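You operate a simulated robot arm through the tools that you are given. There is no shell and no other tool.

You run a simulated robot arm. Do the job below in one go: nothing can be reset, and whatever is moved stays where it is left.

## Task
Shut the air bench down: cylinders 1 and 2 in, air off, vented and locked.
Fine: in that order; the yellow vent lever stays open.

The check looks at the end state, three seconds after you hand in, the way a careful person would. Anything else that was tipped, shoved, dropped, spilled or broken makes it a failure.

## Robot
A 7-joint arm with a fingered hand, fixed in place. Base frame: the origin is on the floor under the middle of its stand, x ahead of it, y to its left, z up. Lengths are in cm, angles in degrees, forces in N, time in s.
It reaches about 133.3 cm from its shoulder. Its first joint turns from -69.0 to 172.0 degrees. Payload 5 kg.
The tool frame sits at the grasp point between the pads (the TCP): z along the fingers, y along the line on which they close. The tips reach 3.2 cm beyond it. The gripper opens to 16 cm; its body begins 8.9 cm behind the TCP. The gripper is a hand of 3 fingers: y runs from the thumb to the fingers, the wrist lies at [0, 0, -25.2] in the tool frame, and closing takes about 1.5 s.
Orientation is told as [roll, pitch, yaw] about the base's x, y, z axes, in that order, counted from this pose: with the fingers straight down and closing along the base's y, the tool's x points along the base's -x, its y along +y and its z along -z.

## Interface
- The arm moves only by the tool send_rows. Its argument "steps" is a list of rows, each a list of 2 entries, a list of its own where there are three numbers: the shift along the tool's x, y, z in cm, then the turn, a rotation vector about the tool's x, y, z in degrees. In form: [[[dx, dy, dz], [rx, ry, rz]], ...]. A call has 1 to 20 rows; each row shifts and turns the commanded pose from where the row before left it, along the tool's axes as they then stand. "grip" is the closure in counts, from 0 (fully open) to 255 (shut), set as the call begins (left out, the last holds). A row lasts 0.2 s, in which the tool goes at most 5 cm and 8.6 degrees; a call with a longer step from one row to the next is refused whole, and so is a gripper value outside its range. Where a pose cannot be reached the arm comes as near as it can. A force on the tool above 40 N (or 10 N above the force at the start of the call, whichever is more), or a blocked arm, ends the call early, and 0.2 s more pass. Each finger travels about 10.8 cm/s and halts on what it meets, pressing with about 30 N; the grip force reading is that of the motor and also rises with nothing between the fingers. The clock runs only during rows and for 0.2 s after the last one: add rows that do not move to give the fingers time. The reply holds the time, the measured pose of the TCP, the force on the tool along the base axes, the opening and the grip force, in the units named above and with some noise, with the torque about the TCP (base axes, N m) and any sound that the robot's microphone picked up.
- Cameras (640 x 400 px; columns grow to the right, rows downward): "scene" is fixed at [4.55, -64.83, 159.27]; the picture's right is [0.36, -0.93, 0.00], its down [-0.29, -0.11, -0.95] and it looks along [0.89, 0.34, -0.31] (base axes); focal length 294 px, centre (320, 200). "wrist" rides on the gripper at [6.5, -0.4, -11.6] in the tool frame; the picture's right is [0.06, 1.00, 0.00], its down [-0.87, 0.05, -0.49] and it looks along [-0.49, 0.03, 0.87] (tool axes); focal length 261 px, centre (320, 200). There is no depth. A picture from a camera that has moved, and an enlarged one, comes with that camera's place and axes in the base frame and with its lens. The place of the scene camera against the robot may be out by one fixed shift of up to 1.2 cm in any direction.
- camera(camera): a new picture of that camera. It takes no simulated time.
- slide_trunk(by): slides the trunk up (or, below 0, down) by that many cm; the arm rides with it, the base frame stays. It gives what a move gives, with no picture.
- move_fingers(finger1, finger2, thumb_bend): sets how far each is bent, from 0 (flat) to 1 (curled in); at 0.3 the hand is open as for a grip, at 0.7 the pads meet at the TCP. One left out holds its place. A second passes; each finger stops where it meets its share of the squeeze, and holds until it gets a number again. A gripper value or a shape takes the hand back. It gives what a move gives, with no picture; readings hold the bend of each and the force on the fingers (four entries, about 0 where the hand has none), thumb and palm.
- grasp_type(shape): the hand has 3 fingers and takes this shape, open, in about a second: jaw (thumb against the fingers, like two jaws); tri (thumb and two fingers); tip (a fingertip pinch); poke (one finger out to press); point (the index stretched); flat (the hand flat); cup (the hand cupped); fist (a fist). The gripper value then closes the fingers along that shape, each until it touches; the sizes above hold for jaw. It gives what a move gives, with no picture.
- enlarge(camera, box): a new picture of the part [left, top, right, bottom] of that camera's present view, enlarged. It takes no simulated time.
- finish_job(): hands the job in; it is judged then, once.

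Nothing tells you positions but the pictures and the camera data. Unless the task says otherwise, let go and move clear before handing in.

The tools are called by a JSON object that holds its "fn" and its "kwargs". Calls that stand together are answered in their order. send_rows: Moves the arm, as the interface text tells. Its arguments: {"type":"object","properties":{"steps":{"type":"array"},"grip":{"type":"number"}},"required":["steps"]} The other tools are called the same way: slide_trunk (by) moves the trunk up or down; grasp_type (shape) gives the hand a shape; move_fingers (finger1, finger2, thumb_bend) moves the fingers one by one; camera (camera) takes a picture; enlarge (camera, box) takes an enlarged picture of a part of a camera's view; finish_job () hands the job in.

At the start:

```text
t: 0.0
ee_pos: [45.62, -36.97, 150.63]
tcp_rot: [0.1, 0.0, 0.1]
contact_force: [-0.1, -0.6, -0.4]
moment: [-0.02, -0.03, 0.01]
opening: 15.98
grasp_force: 0.0
shape: jaw
bend: [0.3, 0.3, 0.3]
finger forces: [0.0, 0.1, 0.1, 0.0, 0.0, 0.0]
trunk travel left (down, up): [-87.5, 6.5]
```

scene: 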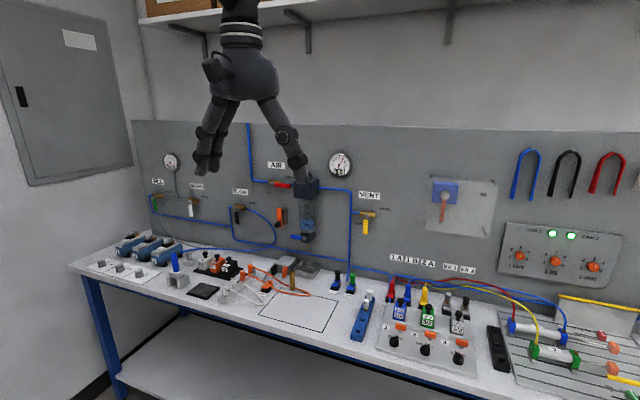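
wrist: 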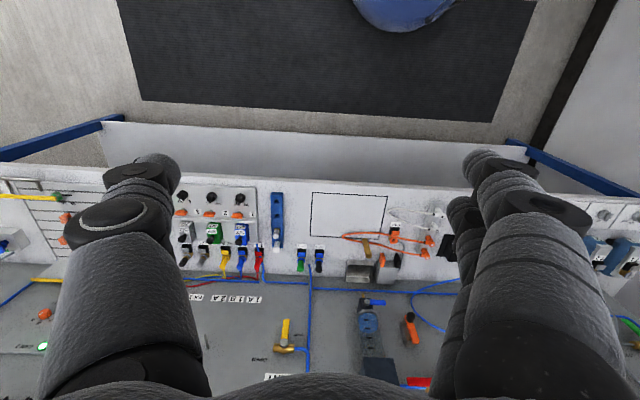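

I see an air bench with a panel (AIR valve, VENT lever, gauges, filter unit), a control block with switches, and cylinders at the right. I'll take enlarged pictures first to understand the layout.

{"fn": "enlarge", "kwargs": {"camera": "scene", "box": [230, 130, 400, 250]}}

{"fn": "enlarge", "kwargs": {"camera": "scene", "box": [340, 240, 500, 380]}}

{"fn": "enlarge", "kwargs": {"camera": "scene", "box": [480, 210, 640, 400]}}

{"fn": "enlarge", "kwargs": {"camera": "scene", "box": [140, 140, 340, 320]}}

{"fn": "enlarge", "kwargs": {"camera": "scene", "box": [70, 220, 340, 340]}}

{"fn": "enlarge", "kwargs": {"camera": "scene", "box": [400, 130, 640, 290]}}

```text
3.33 times, centred on (315, 190) of scene
camera zoom: at [4.55, -64.83, 159.27], right [0.36, -0.93, 0.0], down [-0.29, -0.11, -0.95], along [0.89, 0.34, -0.31], focal length 980 px, centre (337, 233)
```

zoom: 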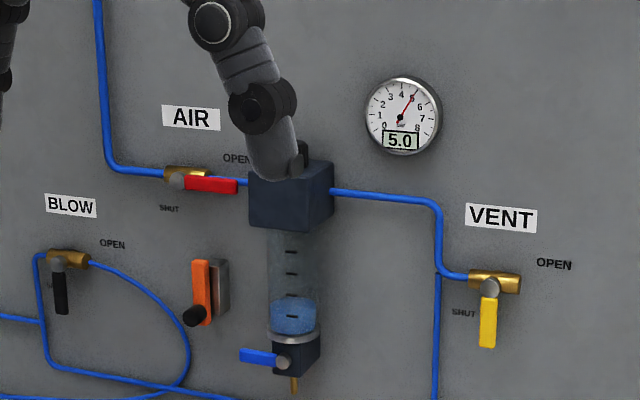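

```text
2.86 times, centred on (420, 310) of scene
camera zoom: at [4.55, -64.83, 159.27], right [0.36, -0.93, 0.0], down [-0.29, -0.11, -0.95], along [0.89, 0.34, -0.31], focal length 840 px, centre (34, -114)
```

zoom: 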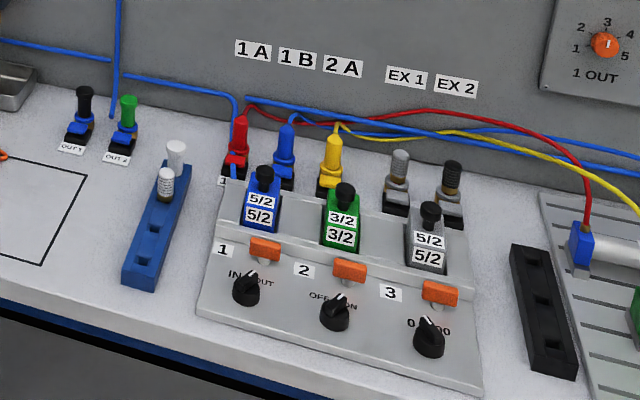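

```text
2.11 times, centred on (560, 305) of scene
camera zoom: at [4.55, -64.83, 159.27], right [0.36, -0.93, 0.0], down [-0.29, -0.11, -0.95], along [0.89, 0.34, -0.31], focal length 619 px, centre (-185, -21)
```

zoom: 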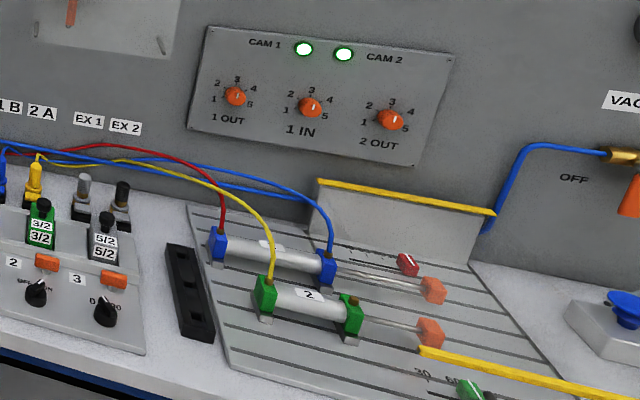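

```text
2.22 times, centred on (240, 230) of scene
camera zoom: at [4.55, -64.83, 159.27], right [0.36, -0.93, 0.0], down [-0.29, -0.11, -0.95], along [0.89, 0.34, -0.31], focal length 653 px, centre (498, 133)
```

zoom: 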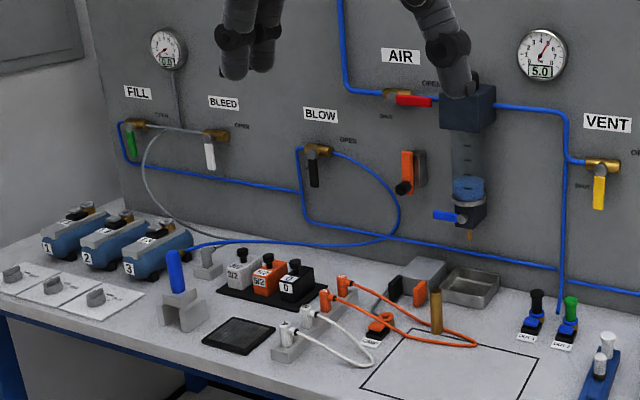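

```text
2.37 times, centred on (205, 280) of scene
camera zoom: at [4.55, -64.83, 159.27], right [0.36, -0.93, 0.0], down [-0.29, -0.11, -0.95], along [0.89, 0.34, -0.31], focal length 697 px, centre (593, 10)
```

zoom: 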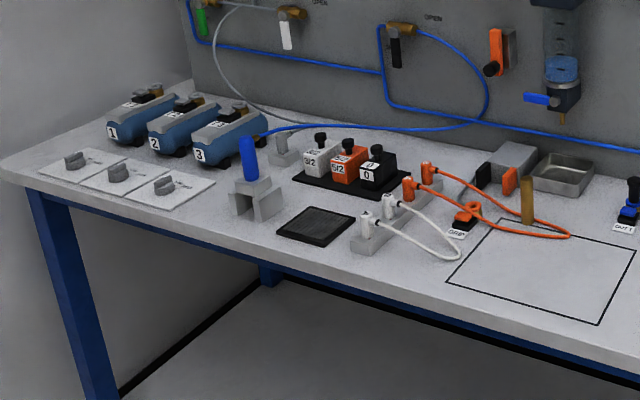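

```text
2.50 times, centred on (520, 210) of scene
camera zoom: at [4.55, -64.83, 159.27], right [0.36, -0.93, 0.0], down [-0.29, -0.11, -0.95], along [0.89, 0.34, -0.31], focal length 735 px, centre (-180, 175)
```

zoom: 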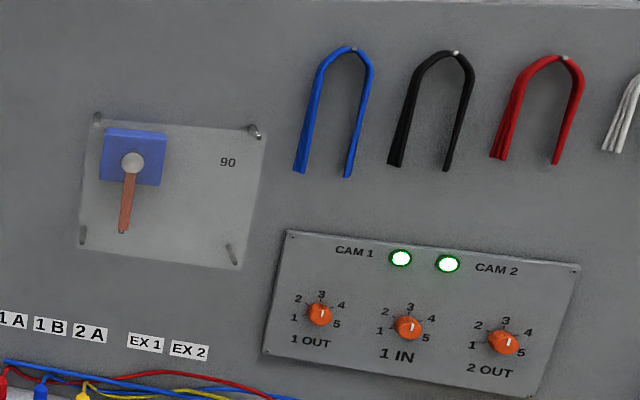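

The bench has panel valves, a three-station control block and two extended cylinders. I need much closer views of the knobs, the AIR valve and the orange piece beside it.

{"fn": "enlarge", "kwargs": {"camera": "scene", "box": [370, 290, 480, 370]}}

{"fn": "enlarge", "kwargs": {"camera": "scene", "box": [260, 155, 330, 250]}}

{"fn": "enlarge", "kwargs": {"camera": "wrist", "box": [160, 170, 300, 280]}}

{"fn": "enlarge", "kwargs": {"camera": "wrist", "box": [320, 200, 470, 400]}}

{"fn": "enlarge", "kwargs": {"camera": "wrist", "box": [0, 160, 120, 260]}}

```text
5.00 times, centred on (425, 330) of scene
camera zoom: at [4.55, -64.83, 159.27], right [0.36, -0.93, 0.0], down [-0.29, -0.11, -0.95], along [0.89, 0.34, -0.31], focal length 1470 px, centre (-205, -450)
```

zoom: 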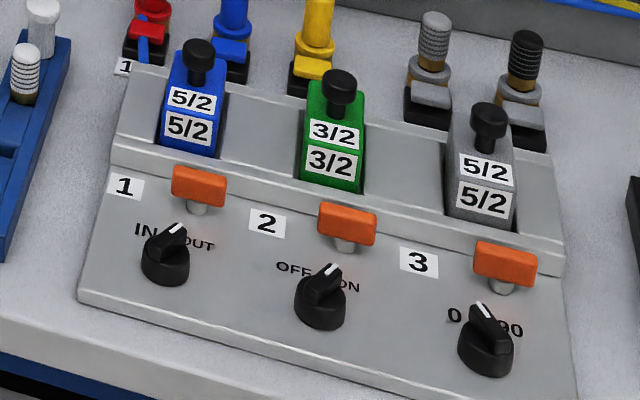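

```text
4.21 times, centred on (295, 202) of scene
camera zoom: at [4.55, -64.83, 159.27], right [0.36, -0.93, 0.0], down [-0.29, -0.11, -0.95], along [0.89, 0.34, -0.31], focal length 1238 px, centre (425, 190)
```

zoom: 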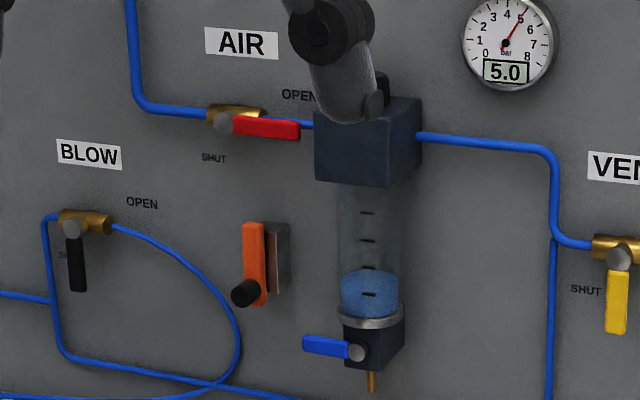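

```text
3.64 times, centred on (230, 225) of wrist
camera zoom: at [38.95, -37.29, 162.28], right [-0.06, 1.0, 0.0], down [0.87, 0.05, 0.49], along [0.49, 0.03, -0.87], focal length 948 px, centre (647, 109)
```

zoom: 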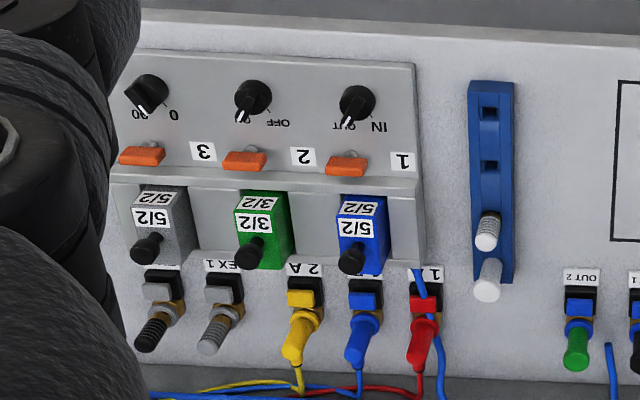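

```text
2.00 times, centred on (395, 300) of wrist
camera zoom: at [38.95, -37.29, 162.28], right [-0.06, 1.0, 0.0], down [0.87, 0.05, 0.49], along [0.49, 0.03, -0.87], focal length 521 px, centre (170, 0)
```

zoom: 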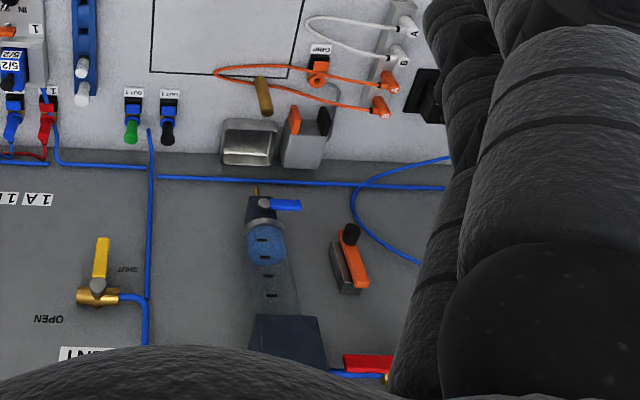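

```text
4.00 times, centred on (60, 210) of wrist
camera zoom: at [38.95, -37.29, 162.28], right [-0.06, 1.0, 0.0], down [0.87, 0.05, 0.49], along [0.49, 0.03, -0.87], focal length 1043 px, centre (1360, 160)
```

zoom: 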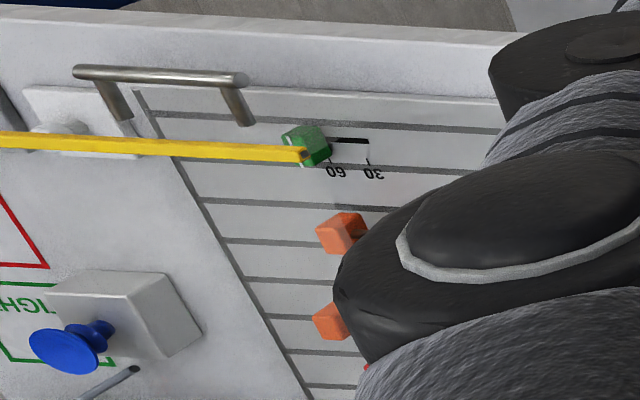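

The knobs of stations 1 and 2 point to OUT/ON, the AIR lever (red) lies along the pipe (open), VENT (yellow) hangs down (shut), and an orange arm with a black knob sits below the AIR lever, likely the lock. I'll tilt the hand so that the wrist camera can look at the panel.

{"fn": "send_rows", "kwargs": {"steps": [[[0, 0, 0], [0, -8.3, 0]], [[0, 0, 0], [0, -8.3, 0]], [[0, 0, 0], [0, -8.3, 0]], [[0, 0, 0], [0, -8.3, 0]], [[0, 0, 0], [0, -8.3, 0]], [[0, 0, 0], [0, -8.3, 0]]]}}

{"fn": "camera", "kwargs": {"camera": "wrist"}}

{"fn": "camera", "kwargs": {"camera": "scene"}}

```text
t: 1.4
ee_pos: [53.49, -34.35, 155.37]
tcp_rot: [0.4, -41.5, -0.3]
contact_force: [-0.2, -0.8, 0.3]
moment: [0.04, -0.03, 0.06]
opening: 16.01
grasp_force: 0.0
shape: jaw
bend: [0.3, 0.3, 0.3]
finger forces: [0.0, 0.0, 0.0, 0.0, 0.0, 0.0]
out of reach, approached as far as the arm can: row 4, 5, 6
trunk travel left (down, up): [-87.5, 6.5]
```

```text
taken
camera wrist: at [40.85, -34.76, 159.7], right [-0.05, 1.0, -0.04], down [0.33, 0.05, 0.94], along [0.94, 0.03, -0.33], focal length 261 px, centre (320, 200)
```

wrist: 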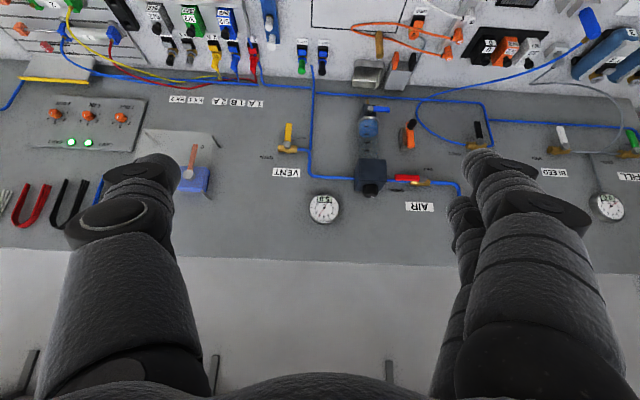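

```text
taken
```

scene: 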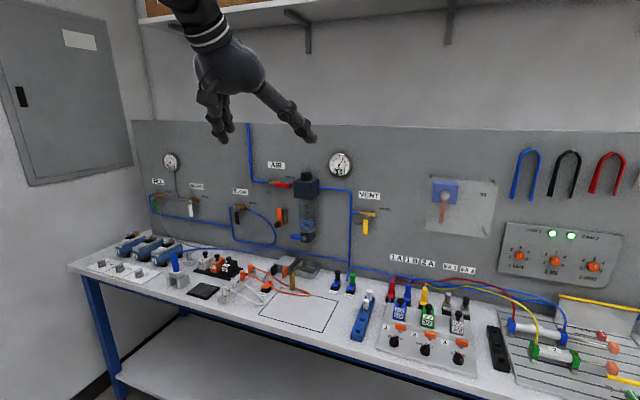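

The view now covers the whole panel (upside down in the wrist picture). I'll enlarge on the AIR/lock area and the control panel.

{"fn": "enlarge", "kwargs": {"camera": "wrist", "box": [340, 90, 440, 220]}}

{"fn": "enlarge", "kwargs": {"camera": "wrist", "box": [390, 110, 440, 160]}}

{"fn": "enlarge", "kwargs": {"camera": "wrist", "box": [240, 100, 340, 220]}}

{"fn": "enlarge", "kwargs": {"camera": "wrist", "box": [0, 0, 260, 150]}}

{"fn": "enlarge", "kwargs": {"camera": "scene", "box": [255, 160, 345, 250]}}

{"fn": "enlarge", "kwargs": {"camera": "scene", "box": [262, 195, 302, 235]}}

```text
3.08 times, centred on (390, 155) of wrist
camera zoom: at [40.85, -34.76, 159.7], right [-0.05, 1.0, -0.04], down [0.33, 0.05, 0.94], along [0.94, 0.03, -0.33], focal length 802 px, centre (105, 338)
```

zoom: 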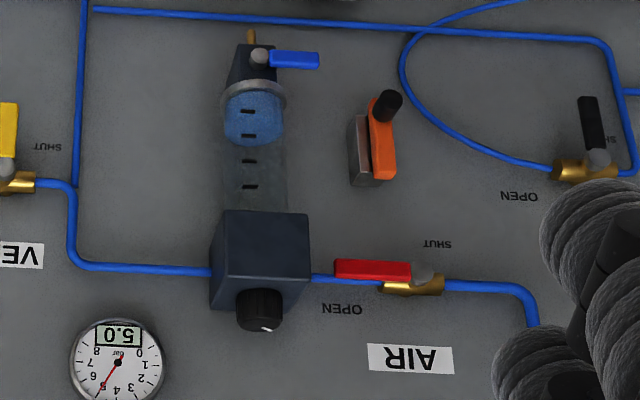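

```text
8.00 times, centred on (415, 135) of wrist
camera zoom: at [40.85, -34.76, 159.7], right [-0.05, 1.0, -0.04], down [0.33, 0.05, 0.94], along [0.94, 0.03, -0.33], focal length 2085 px, centre (-440, 720)
```

zoom: 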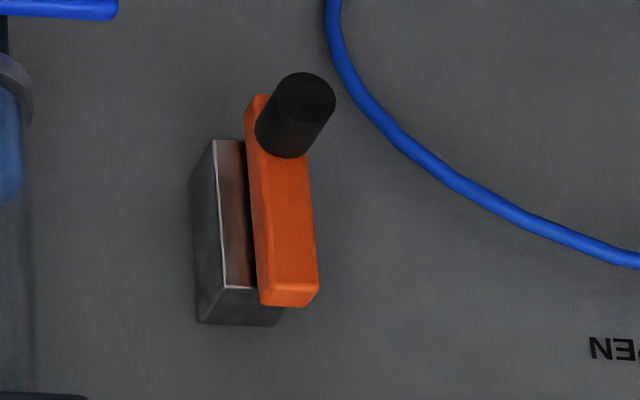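

```text
3.33 times, centred on (290, 160) of wrist
camera zoom: at [40.85, -34.76, 159.7], right [-0.05, 1.0, -0.04], down [0.33, 0.05, 0.94], along [0.94, 0.03, -0.33], focal length 869 px, centre (420, 333)
```

zoom: 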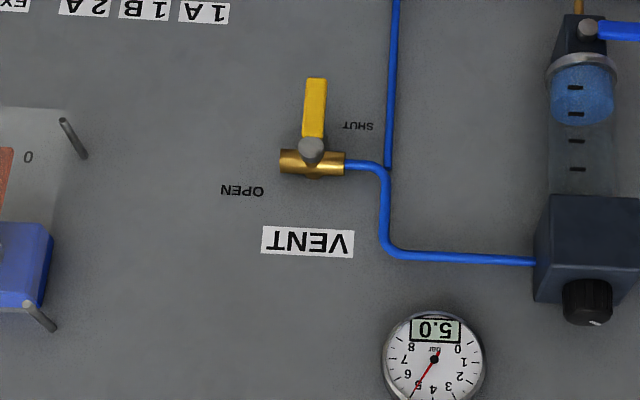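

```text
2.46 times, centred on (130, 75) of wrist
camera zoom: at [40.85, -34.76, 159.7], right [-0.05, 1.0, -0.04], down [0.33, 0.05, 0.94], along [0.94, 0.03, -0.33], focal length 642 px, centre (788, 508)
```

zoom: 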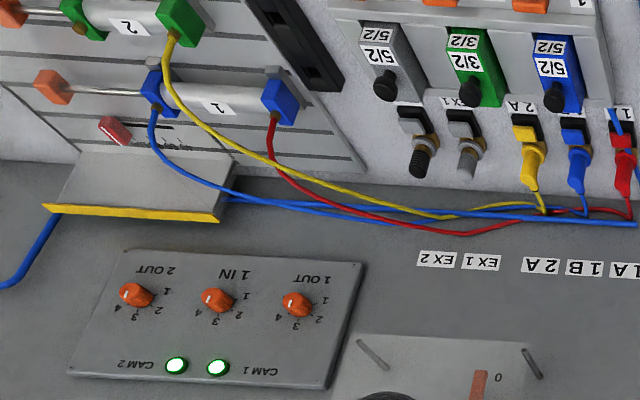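

```text
4.44 times, centred on (300, 205) of scene
camera zoom: at [4.55, -64.83, 159.27], right [0.36, -0.93, 0.0], down [-0.29, -0.11, -0.95], along [0.89, 0.34, -0.31], focal length 1306 px, centre (409, 178)
```

zoom: 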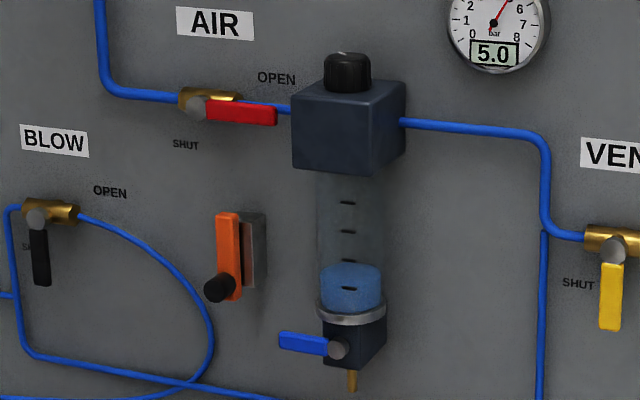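

```text
10.00 times, centred on (282, 215) of scene
camera zoom: at [4.55, -64.83, 159.27], right [0.36, -0.93, 0.0], down [-0.29, -0.11, -0.95], along [0.89, 0.34, -0.31], focal length 2940 px, centre (700, 50)
```

zoom: 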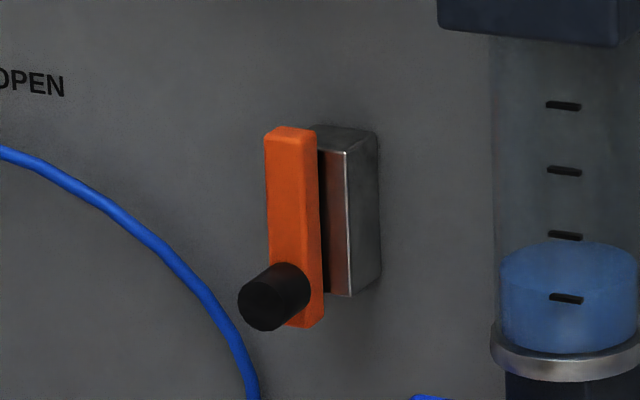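

The lock is an orange slide with a black knob on a grey guide right below where the shut AIR lever will hang; AIR turns clockwise to shut, VENT turns towards the right to open. I'll lower the trunk to get a better working height and then look closely at the control block.

{"fn": "slide_trunk", "kwargs": {"by": -30}}

{"fn": "camera", "kwargs": {"camera": "scene"}}

{"fn": "camera", "kwargs": {"camera": "wrist"}}

```text
t: 4.4
ee_pos: [53.53, -33.92, 125.41]
tcp_rot: [0.1, -41.3, 0.0]
contact_force: [-0.3, 0.8, 0.1]
moment: [0.03, -0.01, 0.03]
opening: 16.0
grasp_force: 0.0
shape: jaw
bend: [0.3, 0.3, 0.3]
finger forces: [0.0, 0.0, 0.0, 0.0, 0.0, 0.1]
trunk travel left (down, up): [-57.5, 36.5]
```

```text
taken
```

scene: 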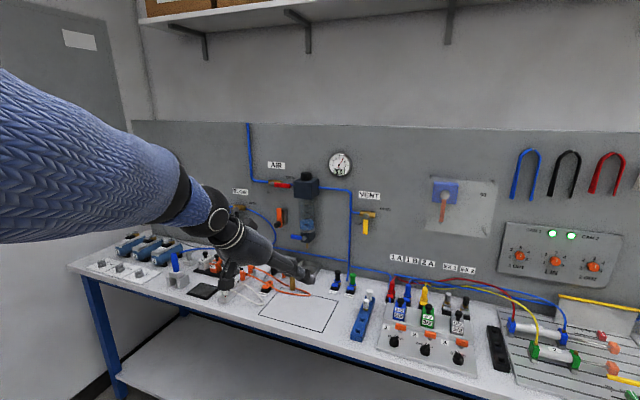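

```text
taken
camera wrist: at [40.87, -34.28, 129.81], right [-0.05, 1.0, -0.04], down [0.33, 0.05, 0.94], along [0.94, 0.03, -0.33], focal length 261 px, centre (320, 200)
```

wrist: 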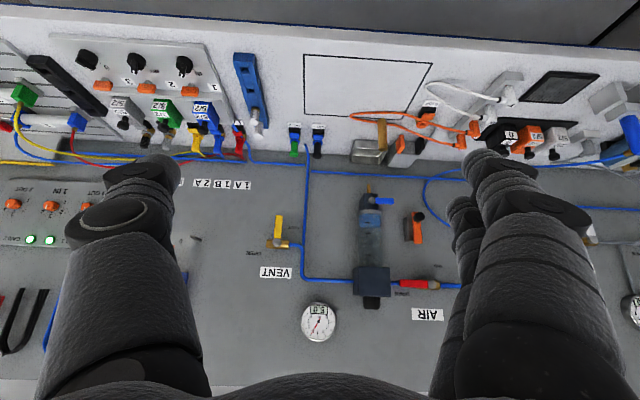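

The trunk is lower and the arm is clear. Now I'll turn the hand back to pointing down and move over in front of the control block for a close view.

{"fn": "send_rows", "kwargs": {"steps": [[[0, 0, 0], [0, 8.2, 0]], [[0, 0, 0], [0, 8.2, 0]], [[0, 0, 0], [0, 8.2, 0]], [[0, 0, 0], [0, 8.2, 0]], [[0, 0, 0], [0, 8.2, 0]]]}}

```text
t: 5.6
ee_pos: [53.62, -34.0, 125.29]
tcp_rot: [0.0, -0.2, 0.0]
contact_force: [0.5, -0.2, -0.9]
moment: [-0.01, 0.02, -0.03]
opening: 16.02
grasp_force: 0.0
shape: jaw
bend: [0.3, 0.3, 0.3]
finger forces: [0.0, 0.1, 0.0, 0.0, 0.0, 0.0]
trunk travel left (down, up): [-57.5, 36.5]
```

The hand points straight down again at (53.6, -34, 125.3). Next I move right to be in front of the control block.

{"fn": "send_rows", "kwargs": {"steps": [[[-1.2, -4.4, 1.0], [0, 0, 0]], [[-1.2, -4.4, 1.0], [0, 0, 0]], [[-1.2, -4.4, 1.0], [0, 0, 0]], [[-1.2, -4.4, 1.0], [0, 0, 0]], [[-1.2, -4.4, 1.0], [0, 0, 0]], [[-1.2, -4.4, 1.0], [0, 0, 0]], [[-1.2, -4.4, 1.0], [0, 0, 0]], [[-1.2, -4.4, 1.0], [0, 0, 0]]]}}

{"fn": "camera", "kwargs": {"camera": "wrist"}}

{"fn": "camera", "kwargs": {"camera": "scene"}}

```text
t: 7.4
ee_pos: [63.03, -69.58, 117.39]
tcp_rot: [0.2, -0.2, 0.0]
contact_force: [0.0, -0.7, -0.5]
moment: [0.03, 0.05, -0.01]
opening: 16.02
grasp_force: 0.2
shape: jaw
bend: [0.3, 0.3, 0.3]
finger forces: [0.1, 0.1, 0.0, 0.0, 0.0, 0.0]
trunk travel left (down, up): [-57.5, 36.5]
```

```text
taken
camera wrist: at [56.36, -69.99, 128.91], right [-0.06, 1.0, 0.0], down [0.87, 0.05, 0.49], along [0.49, 0.03, -0.87], focal length 261 px, centre (320, 200)
```

wrist: 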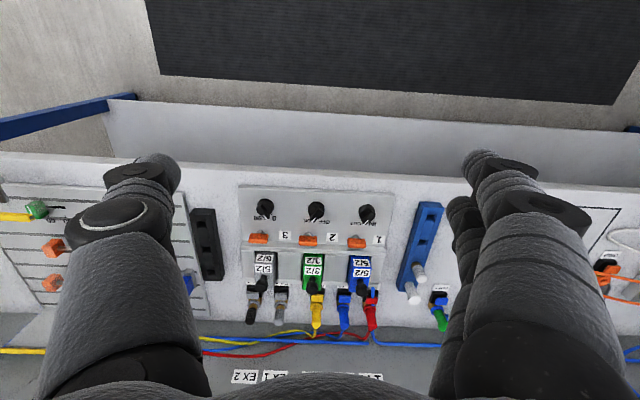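

```text
taken
```

scene: 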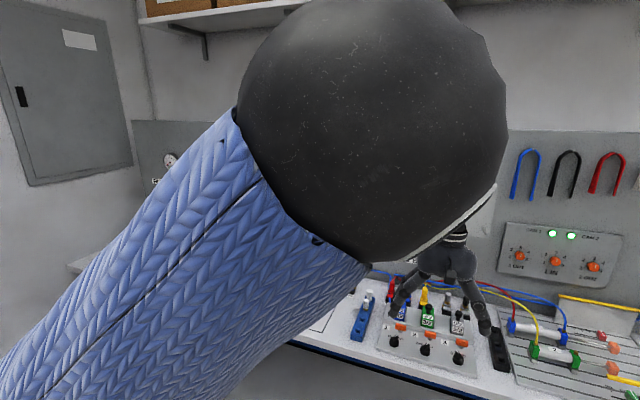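

The control block is in the middle of the wrist view. I'll enlarge it to read the knob positions.

{"fn": "enlarge", "kwargs": {"camera": "wrist", "box": [235, 180, 400, 290]}}

{"fn": "enlarge", "kwargs": {"camera": "wrist", "box": [290, 190, 400, 260]}}

{"fn": "enlarge", "kwargs": {"camera": "scene", "box": [370, 300, 480, 370]}}

```text
3.64 times, centred on (318, 235) of wrist
camera zoom: at [56.36, -69.99, 128.91], right [-0.06, 1.0, 0.0], down [0.87, 0.05, 0.49], along [0.49, 0.03, -0.87], focal length 948 px, centre (329, 73)
```

zoom: 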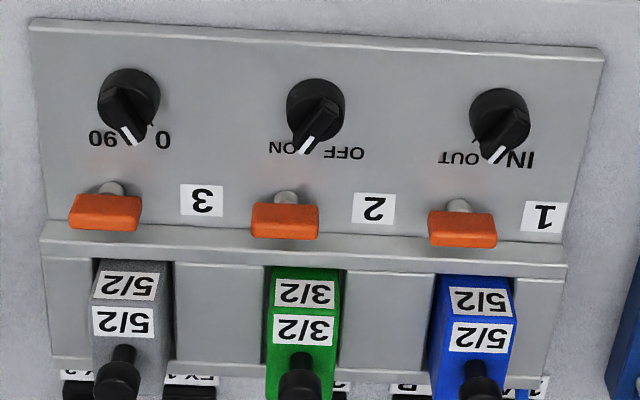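

```text
5.71 times, centred on (345, 225) of wrist
camera zoom: at [56.36, -69.99, 128.91], right [-0.06, 1.0, 0.0], down [0.87, 0.05, 0.49], along [0.49, 0.03, -0.87], focal length 1489 px, centre (177, 57)
```

zoom: 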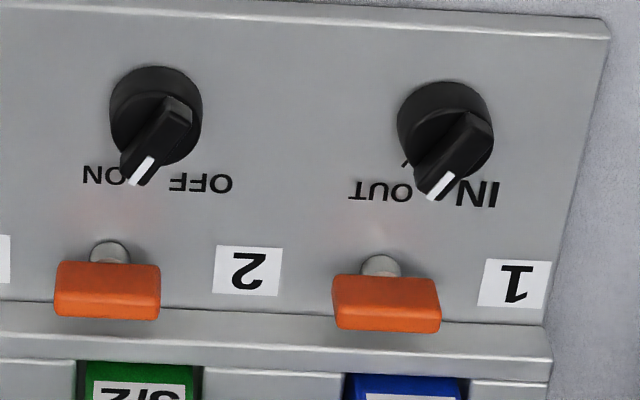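

```text
5.71 times, centred on (425, 335) of scene
camera zoom: at [4.55, -64.83, 159.27], right [0.36, -0.93, 0.0], down [-0.29, -0.11, -0.95], along [0.89, 0.34, -0.31], focal length 1680 px, centre (-280, -571)
```

zoom: 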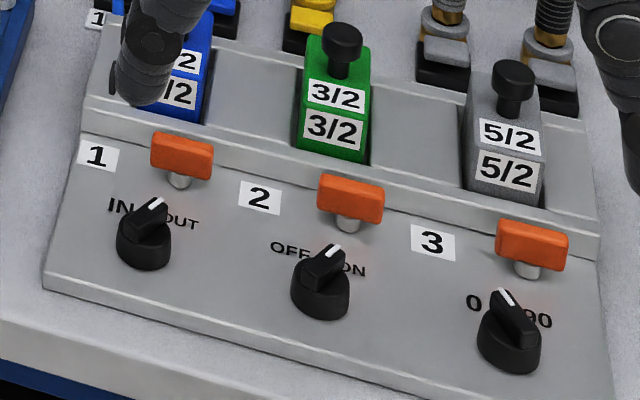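

Knob 1 points to OUT and knob 2 to ON (both about 30° right of straight ahead), and they need to swing left by about 60°. I'll try the fingertip-pinch shape up here to see how the fingers lie.

{"fn": "grasp_type", "kwargs": {"shape": "tip"}}

{"fn": "camera", "kwargs": {"camera": "wrist"}}

{"fn": "enlarge", "kwargs": {"camera": "scene", "box": [370, 180, 520, 370]}}

```text
t: 8.3
ee_pos: [62.96, -69.26, 117.55]
tcp_rot: [0.0, -0.3, 0.1]
contact_force: [-0.5, 0.3, -0.1]
moment: [0.0, 0.0, 0.01]
opening: 15.98
grasp_force: 0.1
shape: tip
bend: [0.3, 0.3, 0.3]
finger forces: [0.1, 0.1, 0.0, 0.1, 0.1, 0.0]
trunk travel left (down, up): [-57.5, 36.5]
```

```text
taken
camera wrist: at [56.24, -69.77, 129.09], right [-0.06, 1.0, 0.0], down [0.87, 0.05, 0.5], along [0.49, 0.03, -0.87], focal length 261 px, centre (320, 200)
```

wrist: 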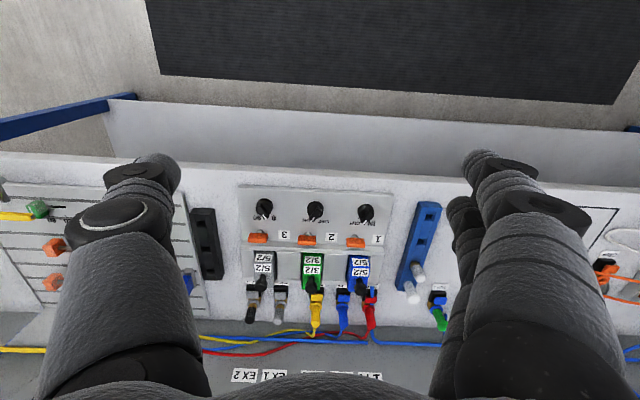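

```text
2.11 times, centred on (445, 275) of scene
camera zoom: at [4.55, -64.83, 159.27], right [0.36, -0.93, 0.0], down [-0.29, -0.11, -0.95], along [0.89, 0.34, -0.31], focal length 619 px, centre (57, 42)
```

zoom: 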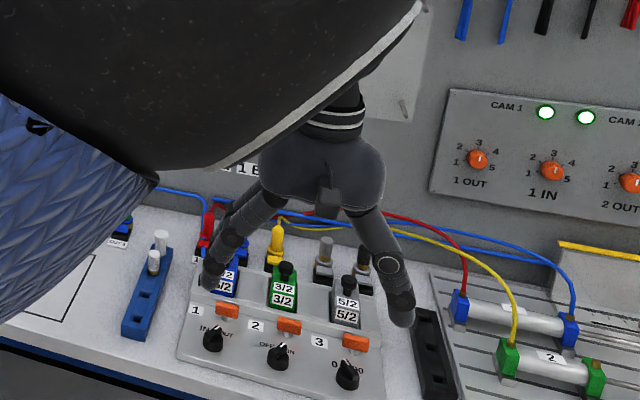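

The tip shape opens just like the jaw. I'll close it partway in the air to see where the tips meet.

{"fn": "send_rows", "kwargs": {"steps": [[[0, 0, 0], [0, 0, 0]], [[0, 0, 0], [0, 0, 0]], [[0, 0, 0], [0, 0, 0]], [[0, 0, 0], [0, 0, 0]], [[0, 0, 0], [0, 0, 0]], [[0, 0, 0], [0, 0, 0]], [[0, 0, 0], [0, 0, 0]], [[0, 0, 0], [0, 0, 0]]], "grip": 190}}

{"fn": "camera", "kwargs": {"camera": "wrist"}}

{"fn": "enlarge", "kwargs": {"camera": "scene", "box": [370, 180, 520, 370]}}

```text
t: 10.1
ee_pos: [62.98, -69.3, 117.62]
tcp_rot: [0.0, -0.2, 0.0]
contact_force: [-0.8, 1.3, 0.3]
moment: [-0.04, 0.01, 0.0]
opening: 4.15
grasp_force: 0.0
shape: tip
bend: [0.73, 0.73, 0.7]
finger forces: [0.0, 0.1, 0.1, 0.0, 0.0, 0.0]
trunk travel left (down, up): [-57.5, 36.5]
```

```text
taken
camera wrist: at [56.23, -69.77, 129.11], right [-0.06, 1.0, 0.0], down [0.87, 0.05, 0.5], along [0.49, 0.03, -0.87], focal length 261 px, centre (320, 200)
```

wrist: 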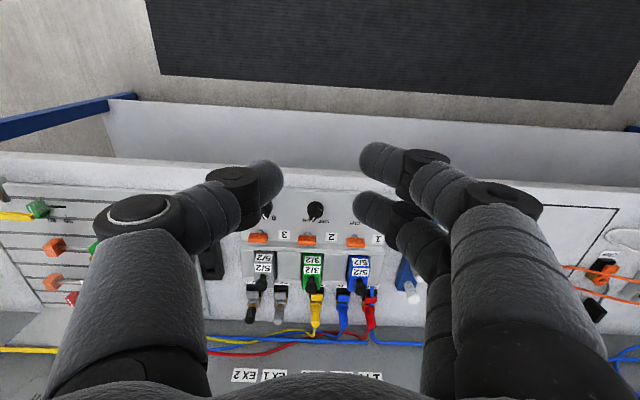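

```text
2.11 times, centred on (445, 275) of scene
camera zoom: at [4.55, -64.83, 159.27], right [0.36, -0.93, 0.0], down [-0.29, -0.11, -0.95], along [0.89, 0.34, -0.31], focal length 619 px, centre (57, 42)
```

zoom: 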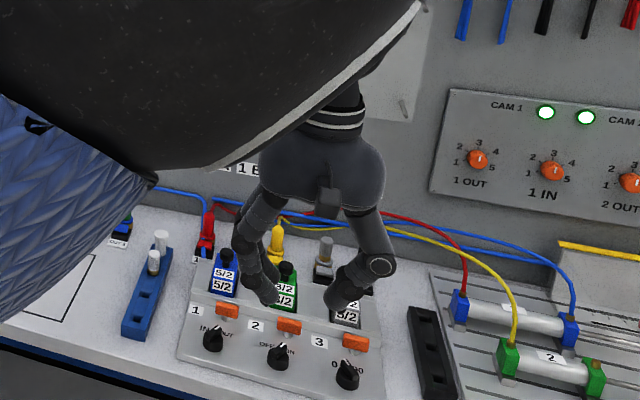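

The three tips are wide: one thumb against two fingers about 3.6 cm apart. I'll check the poke shape, which may be better for nudging the knobs and levers.

{"fn": "grasp_type", "kwargs": {"shape": "poke"}}

{"fn": "camera", "kwargs": {"camera": "wrist"}}

{"fn": "enlarge", "kwargs": {"camera": "scene", "box": [370, 180, 520, 370]}}

{"fn": "grasp_type", "kwargs": {"shape": "point"}}

{"fn": "camera", "kwargs": {"camera": "wrist"}}

{"fn": "enlarge", "kwargs": {"camera": "scene", "box": [370, 180, 520, 370]}}

```text
t: 11.0
ee_pos: [62.89, -69.33, 117.6]
tcp_rot: [0.1, -0.3, 0.0]
contact_force: [1.2, 0.3, 0.4]
moment: [0.03, 0.03, -0.01]
opening: 0.0
grasp_force: 0.0
shape: poke
bend: [1.0, 1.0, 0.46]
finger forces: [0.0, 0.1, 0.0, 0.0, 0.0, 0.0]
trunk travel left (down, up): [-57.5, 36.5]
```

```text
taken
camera wrist: at [56.23, -69.77, 129.11], right [-0.06, 1.0, 0.0], down [0.87, 0.05, 0.5], along [0.49, 0.03, -0.87], focal length 261 px, centre (320, 200)
```

wrist: 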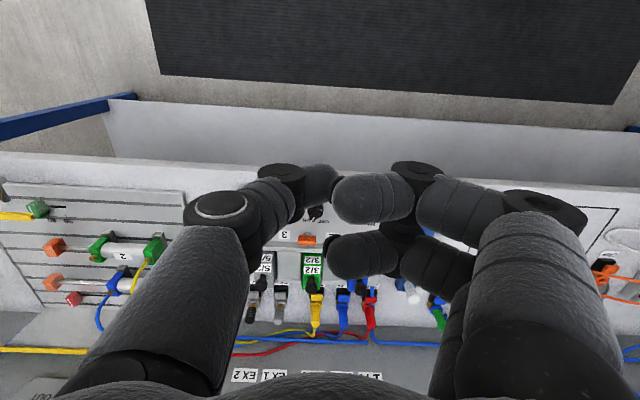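

```text
2.11 times, centred on (445, 275) of scene
camera zoom: at [4.55, -64.83, 159.27], right [0.36, -0.93, 0.0], down [-0.29, -0.11, -0.95], along [0.89, 0.34, -0.31], focal length 619 px, centre (57, 42)
```

zoom: 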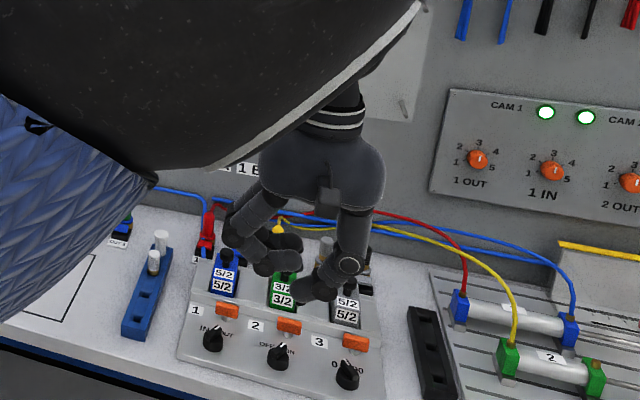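

```text
t: 11.9
ee_pos: [62.98, -69.37, 117.54]
tcp_rot: [0.1, -0.3, 0.0]
contact_force: [0.0, 0.9, -0.7]
moment: [0.04, 0.02, -0.02]
opening: 0.01
grasp_force: 0.1
shape: point
bend: [0.39, 1.0, 0.42]
finger forces: [0.0, 0.1, 0.0, 0.0, 0.1, 0.1]
trunk travel left (down, up): [-57.5, 36.5]
```

```text
taken
camera wrist: at [56.23, -69.77, 129.11], right [-0.06, 1.0, 0.0], down [0.87, 0.05, 0.5], along [0.49, 0.03, -0.87], focal length 261 px, centre (320, 200)
```

wrist: 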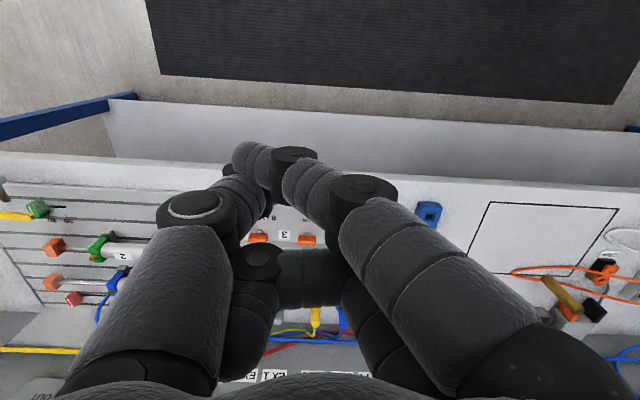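

```text
2.11 times, centred on (445, 275) of scene
camera zoom: at [4.55, -64.83, 159.27], right [0.36, -0.93, 0.0], down [-0.29, -0.11, -0.95], along [0.89, 0.34, -0.31], focal length 619 px, centre (57, 42)
```

zoom: 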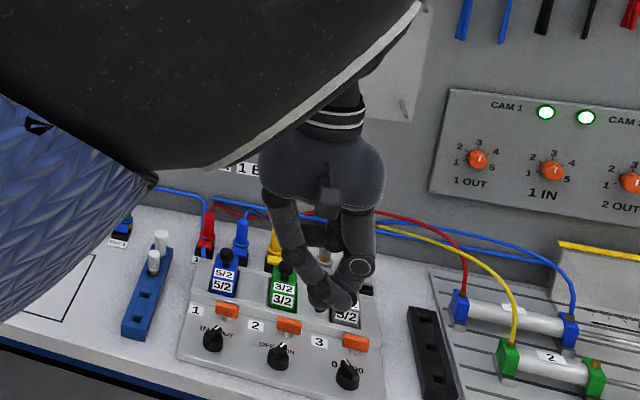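

Poke uses the thumb as the pressing tip. For the knobs a pinch across the ridge is sturdier: knob 1's ridge centre is at about (80.1, -60.2, 91.7), with the block's face flat at z ≈ 89. I'll take the tip shape and hover over knob 1 with the hand yawed to match the ridge.

{"fn": "grasp_type", "kwargs": {"shape": "tip"}}

{"fn": "send_rows", "kwargs": {"steps": [[[-3.42, 1.82, 1.8], [0, 0, 0]], [[-3.42, 1.82, 1.8], [0, 0, 0]], [[-3.42, 1.82, 1.8], [0, 0, 0]], [[-3.42, 1.82, 1.8], [0, 0, 0]], [[-3.42, 1.82, 1.8], [0, 0, 0]], [[0, 0, 0], [0, 0, 7.5]], [[0, 0, 0], [0, 0, 7.5]], [[0, 0, 0], [0, 0, 7.5]], [[0, 0, 0], [0, 0, 7.5]]], "grip": 170}}

{"fn": "camera", "kwargs": {"camera": "wrist"}}

{"fn": "camera", "kwargs": {"camera": "scene"}}

```text
t: 12.8
ee_pos: [62.96, -69.27, 117.58]
tcp_rot: [0.1, -0.3, 0.0]
contact_force: [-0.8, 0.8, -1.7]
moment: [0.03, -0.01, 0.02]
opening: 16.04
grasp_force: 0.1
shape: tip
bend: [0.3, 0.3, 0.3]
finger forces: [0.0, 0.1, 0.1, 0.1, 0.1, 0.1]
trunk travel left (down, up): [-57.5, 36.5]
```

```text
t: 14.8
ee_pos: [80.4, -59.9, 108.39]
tcp_rot: [0.2, -0.2, -30.1]
contact_force: [0.0, 0.4, -0.5]
moment: [0.01, 0.0, 0.0]
opening: 5.36
grasp_force: 0.1
shape: tip
bend: [0.73, 0.73, 0.7]
finger forces: [0.0, 0.0, 0.0, 0.0, 0.1, 0.0]
trunk travel left (down, up): [-57.5, 36.5]
```

```text
taken
camera wrist: at [74.38, -56.97, 119.97], right [0.45, 0.89, 0.0], down [0.78, -0.39, 0.49], along [0.44, -0.22, -0.87], focal length 261 px, centre (320, 200)
```

wrist: 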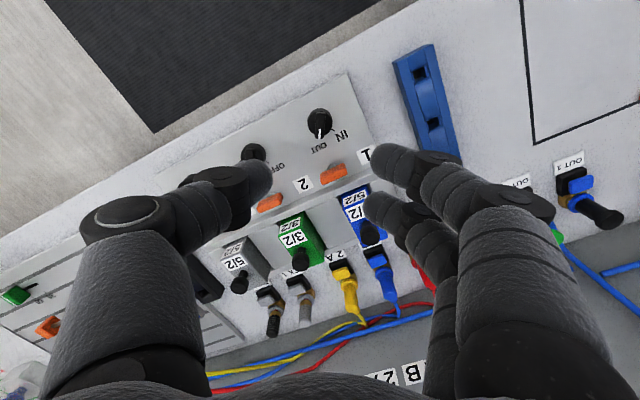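

```text
taken
```

scene: 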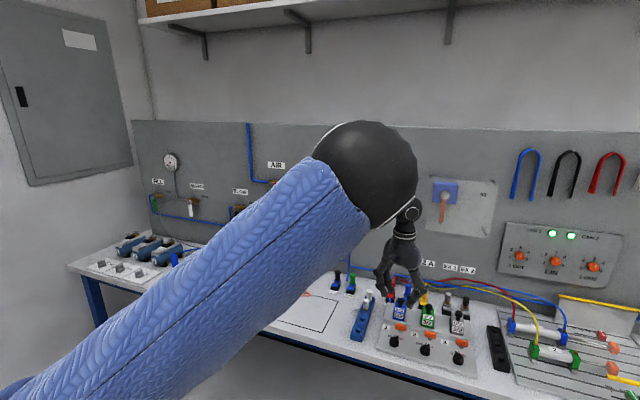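

The ridge of knob 1 lies parallel to the tool's x as wanted and sits right under the hand. I'll zoom in on it to judge ridge height and centring.

{"fn": "enlarge", "kwargs": {"camera": "wrist", "box": [285, 95, 365, 145]}}

{"fn": "enlarge", "kwargs": {"camera": "scene", "box": [380, 325, 440, 362]}}

```text
8.00 times, centred on (325, 120) of wrist
camera zoom: at [74.38, -56.97, 119.97], right [0.45, 0.89, 0.0], down [0.78, -0.39, 0.49], along [0.44, -0.22, -0.87], focal length 2085 px, centre (280, 840)
```

zoom: 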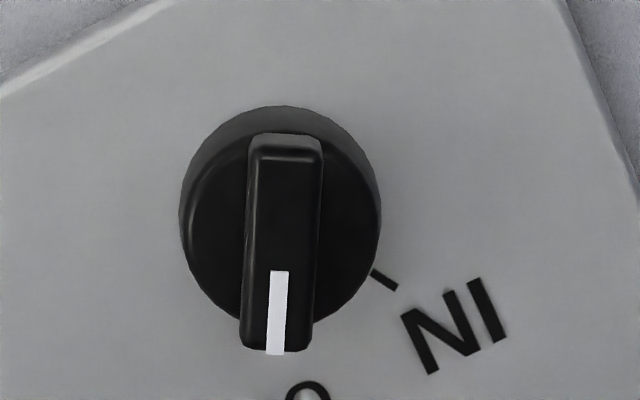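

```text
10.67 times, centred on (410, 344) of scene
camera zoom: at [4.55, -64.83, 159.27], right [0.36, -0.93, 0.0], down [-0.29, -0.11, -0.95], along [0.89, 0.34, -0.31], focal length 3135 px, centre (-640, -1331)
```

zoom: 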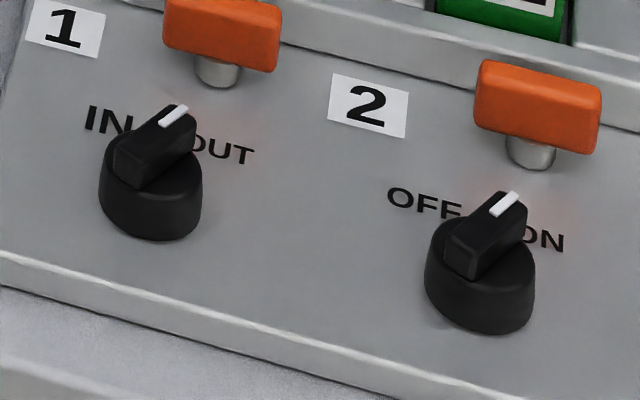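

The hand is centred above knob 1's axis (80.3, -59.95); ridge spans about z 90.7–91.8. I'll descend to TCP z ≈ 94 and pinch the ridge.

{"fn": "send_rows", "kwargs": {"steps": [[[0, 0, 3.5], [0, 0, 0]], [[0, 0, 3.5], [0, 0, 0]], [[0, 0, 3.0], [0, 0, 0]], [[0, 0, 2.0], [0, 0, 0]], [[0, 0, 1.6], [0, 0, 0]], [[0, 0, 0.6], [0, 0, 0]], [[0, 0, 0], [0, 0, 0]]]}}

{"fn": "camera", "kwargs": {"camera": "wrist"}}

{"fn": "enlarge", "kwargs": {"camera": "scene", "box": [360, 270, 480, 370]}}

```text
t: 16.4
ee_pos: [80.24, -60.01, 94.38]
tcp_rot: [0.2, -0.3, -29.9]
contact_force: [1.0, 0.5, -0.3]
moment: [-0.02, -0.01, -0.03]
opening: 5.38
grasp_force: 0.0
shape: tip
bend: [0.73, 0.73, 0.7]
finger forces: [0.0, 0.1, 0.1, 0.1, 0.0, 0.1]
trunk travel left (down, up): [-57.5, 36.5]
```

```text
taken
camera wrist: at [74.32, -57.09, 105.86], right [0.45, 0.9, 0.0], down [0.78, -0.39, 0.49], along [0.44, -0.22, -0.87], focal length 261 px, centre (320, 200)
```

wrist: 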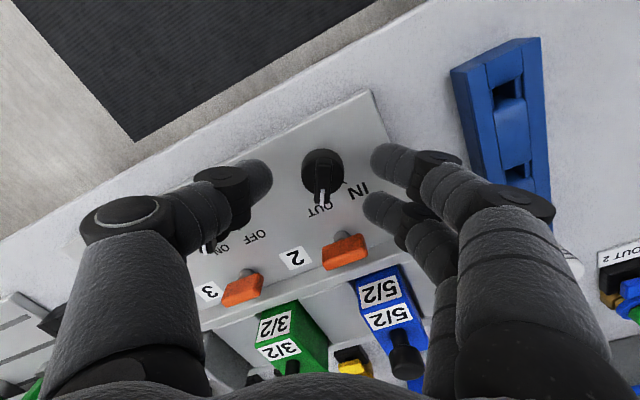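

```text
4.00 times, centred on (420, 320) of scene
camera zoom: at [4.55, -64.83, 159.27], right [0.36, -0.93, 0.0], down [-0.29, -0.11, -0.95], along [0.89, 0.34, -0.31], focal length 1176 px, centre (-80, -280)
```

zoom: 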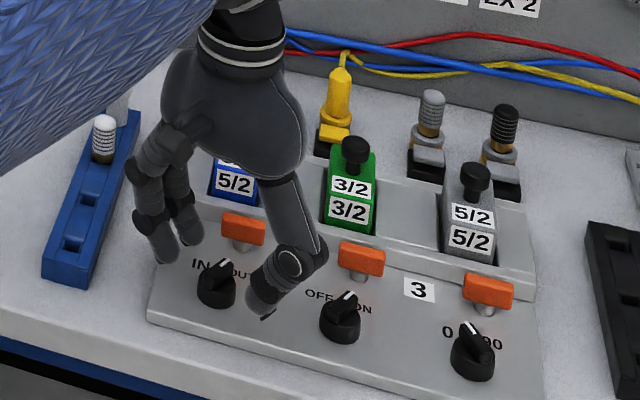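

The tips straddle knob 1 at the right spot. I'll lower half a centimetre more and close.

{"fn": "send_rows", "kwargs": {"steps": [[[0, 0, 0.6], [0, 0, 0]], [[0, 0, 0], [0, 0, 0]]]}}

{"fn": "send_rows", "kwargs": {"steps": [[[0, 0, 0], [0, 0, 0]], [[0, 0, 0], [0, 0, 0]], [[0, 0, 0], [0, 0, 0]], [[0, 0, 0], [0, 0, 0]], [[0, 0, 0], [0, 0, 0]]], "grip": 245}}

{"fn": "camera", "kwargs": {"camera": "wrist"}}

{"fn": "enlarge", "kwargs": {"camera": "scene", "box": [360, 270, 480, 370]}}

```text
t: 17.0
ee_pos: [80.49, -60.03, 93.78]
tcp_rot: [0.2, -0.1, -30.0]
contact_force: [0.5, -0.3, -0.2]
moment: [-0.01, 0.02, 0.0]
opening: 5.37
grasp_force: 0.0
shape: tip
bend: [0.73, 0.73, 0.7]
finger forces: [0.1, 0.0, 0.1, 0.0, 0.1, 0.0]
trunk travel left (down, up): [-57.5, 36.5]
```

```text
t: 18.2
ee_pos: [80.59, -59.99, 93.77]
tcp_rot: [0.1, -0.3, -30.0]
contact_force: [1.7, 1.7, 2.0]
moment: [0.04, -0.08, -0.03]
opening: 0.72
grasp_force: 0.0
shape: tip
bend: [0.71, 0.7, 0.7]
finger forces: [0.7, 2.5, 0.0, 0.0, 0.6, 0.1]
trunk travel left (down, up): [-57.5, 36.5]
```

```text
taken
camera wrist: at [74.38, -57.08, 105.37], right [0.44, 0.9, 0.0], down [0.78, -0.39, 0.49], along [0.44, -0.22, -0.87], focal length 261 px, centre (320, 200)
```

wrist: 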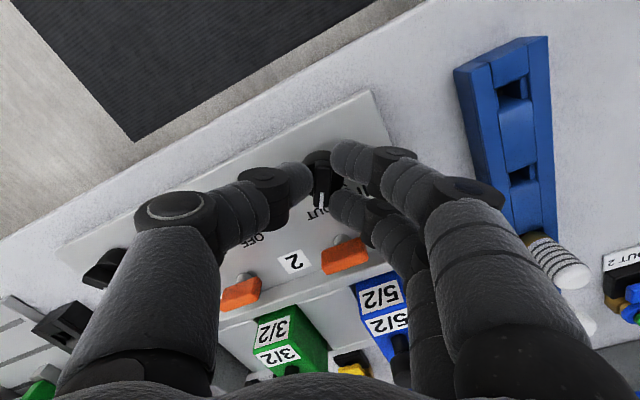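

```text
4.00 times, centred on (420, 320) of scene
camera zoom: at [4.55, -64.83, 159.27], right [0.36, -0.93, 0.0], down [-0.29, -0.11, -0.95], along [0.89, 0.34, -0.31], focal length 1176 px, centre (-80, -280)
```

zoom: 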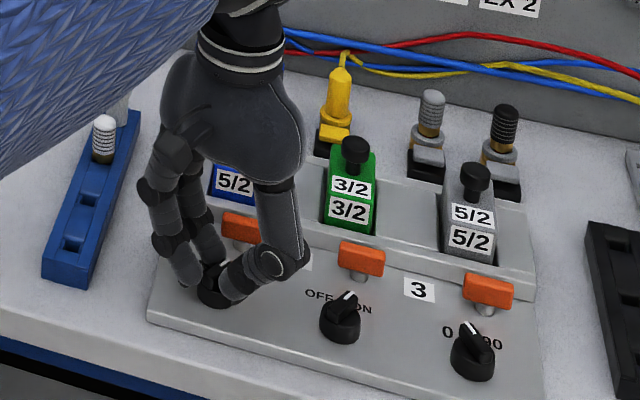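

The ridge is pinched with all three tips touching. I'll squeeze fully and turn the hand 60° counter-clockwise (seen from above) to IN.

{"fn": "send_rows", "kwargs": {"steps": [[[0, 0, 0], [0, 0, 0]], [[0, 0, 0], [0, 0, 0]], [[0, 0, 0], [0, 0, -5]], [[0, 0, 0], [0, 0, -5]], [[0, 0, 0], [0, 0, -5]], [[0, 0, 0], [0, 0, -5]], [[0, 0, 0], [0, 0, 0]]], "grip": 255}}

{"fn": "enlarge", "kwargs": {"camera": "scene", "box": [360, 270, 480, 370]}}

```text
t: 19.8
ee_pos: [80.44, -59.95, 93.83]
tcp_rot: [0.2, -0.4, -10.0]
contact_force: [10.5, -15.3, 18.6]
moment: [-0.44, -0.39, -0.06]
opening: 0.55
grasp_force: 29.7
shape: tip
bend: [0.71, 0.71, 0.7]
finger forces: [11.1, 16.6, 0.0, 0.0, 52.8, 0.0]
trunk travel left (down, up): [-57.5, 36.5]
```

```text
4.00 times, centred on (420, 320) of scene
camera zoom: at [4.55, -64.83, 159.27], right [0.36, -0.93, 0.0], down [-0.29, -0.11, -0.95], along [0.89, 0.34, -0.31], focal length 1176 px, centre (-80, -280)
```

zoom: 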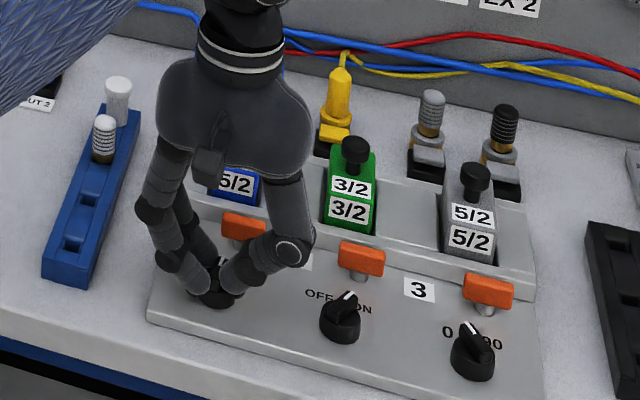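

The knob's mark is turning with the hand and now points about straight ahead. I'll continue the remaining 40°.

{"fn": "send_rows", "kwargs": {"steps": [[[0, 0, 0], [0, 0, -5]], [[0, 0, 0], [0, 0, -5]], [[0, 0, 0], [0, 0, -5]], [[0, 0, 0], [0, 0, -5]], [[0, 0, 0], [0, 0, -5]], [[0, 0, 0], [0, 0, -5]], [[0, 0, 0], [0, 0, -5]], [[0, 0, 0], [0, 0, -5]], [[0, 0, 0], [0, 0, 0]]]}}

{"fn": "enlarge", "kwargs": {"camera": "scene", "box": [360, 270, 480, 370]}}

{"fn": "camera", "kwargs": {"camera": "scene"}}

```text
t: 21.8
ee_pos: [80.38, -59.96, 93.87]
tcp_rot: [-0.1, -0.4, 30.0]
contact_force: [14.2, -21.2, 24.1]
moment: [-0.72, -0.52, -0.13]
opening: 0.64
grasp_force: 29.6
shape: tip
bend: [0.71, 0.71, 0.71]
finger forces: [8.8, 12.6, 0.0, 0.1, 71.5, 0.1]
trunk travel left (down, up): [-57.5, 36.5]
```

```text
4.00 times, centred on (420, 320) of scene
camera zoom: at [4.55, -64.83, 159.27], right [0.36, -0.93, 0.0], down [-0.29, -0.11, -0.95], along [0.89, 0.34, -0.31], focal length 1176 px, centre (-80, -280)
```

zoom: 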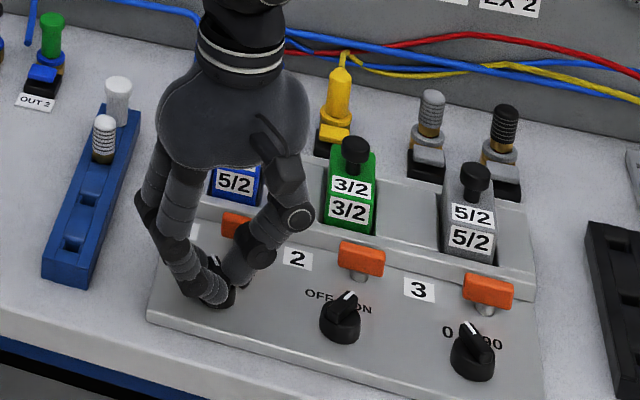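

```text
taken
```

scene: 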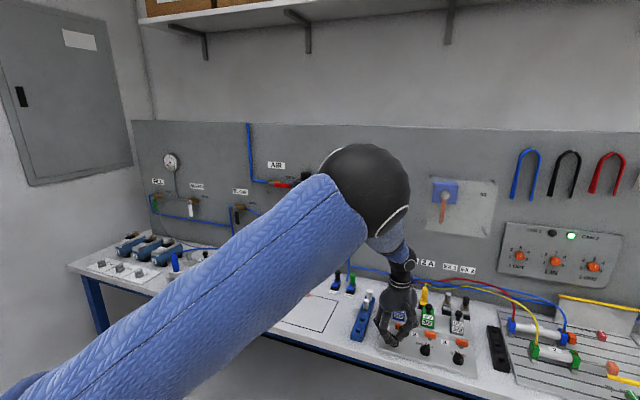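

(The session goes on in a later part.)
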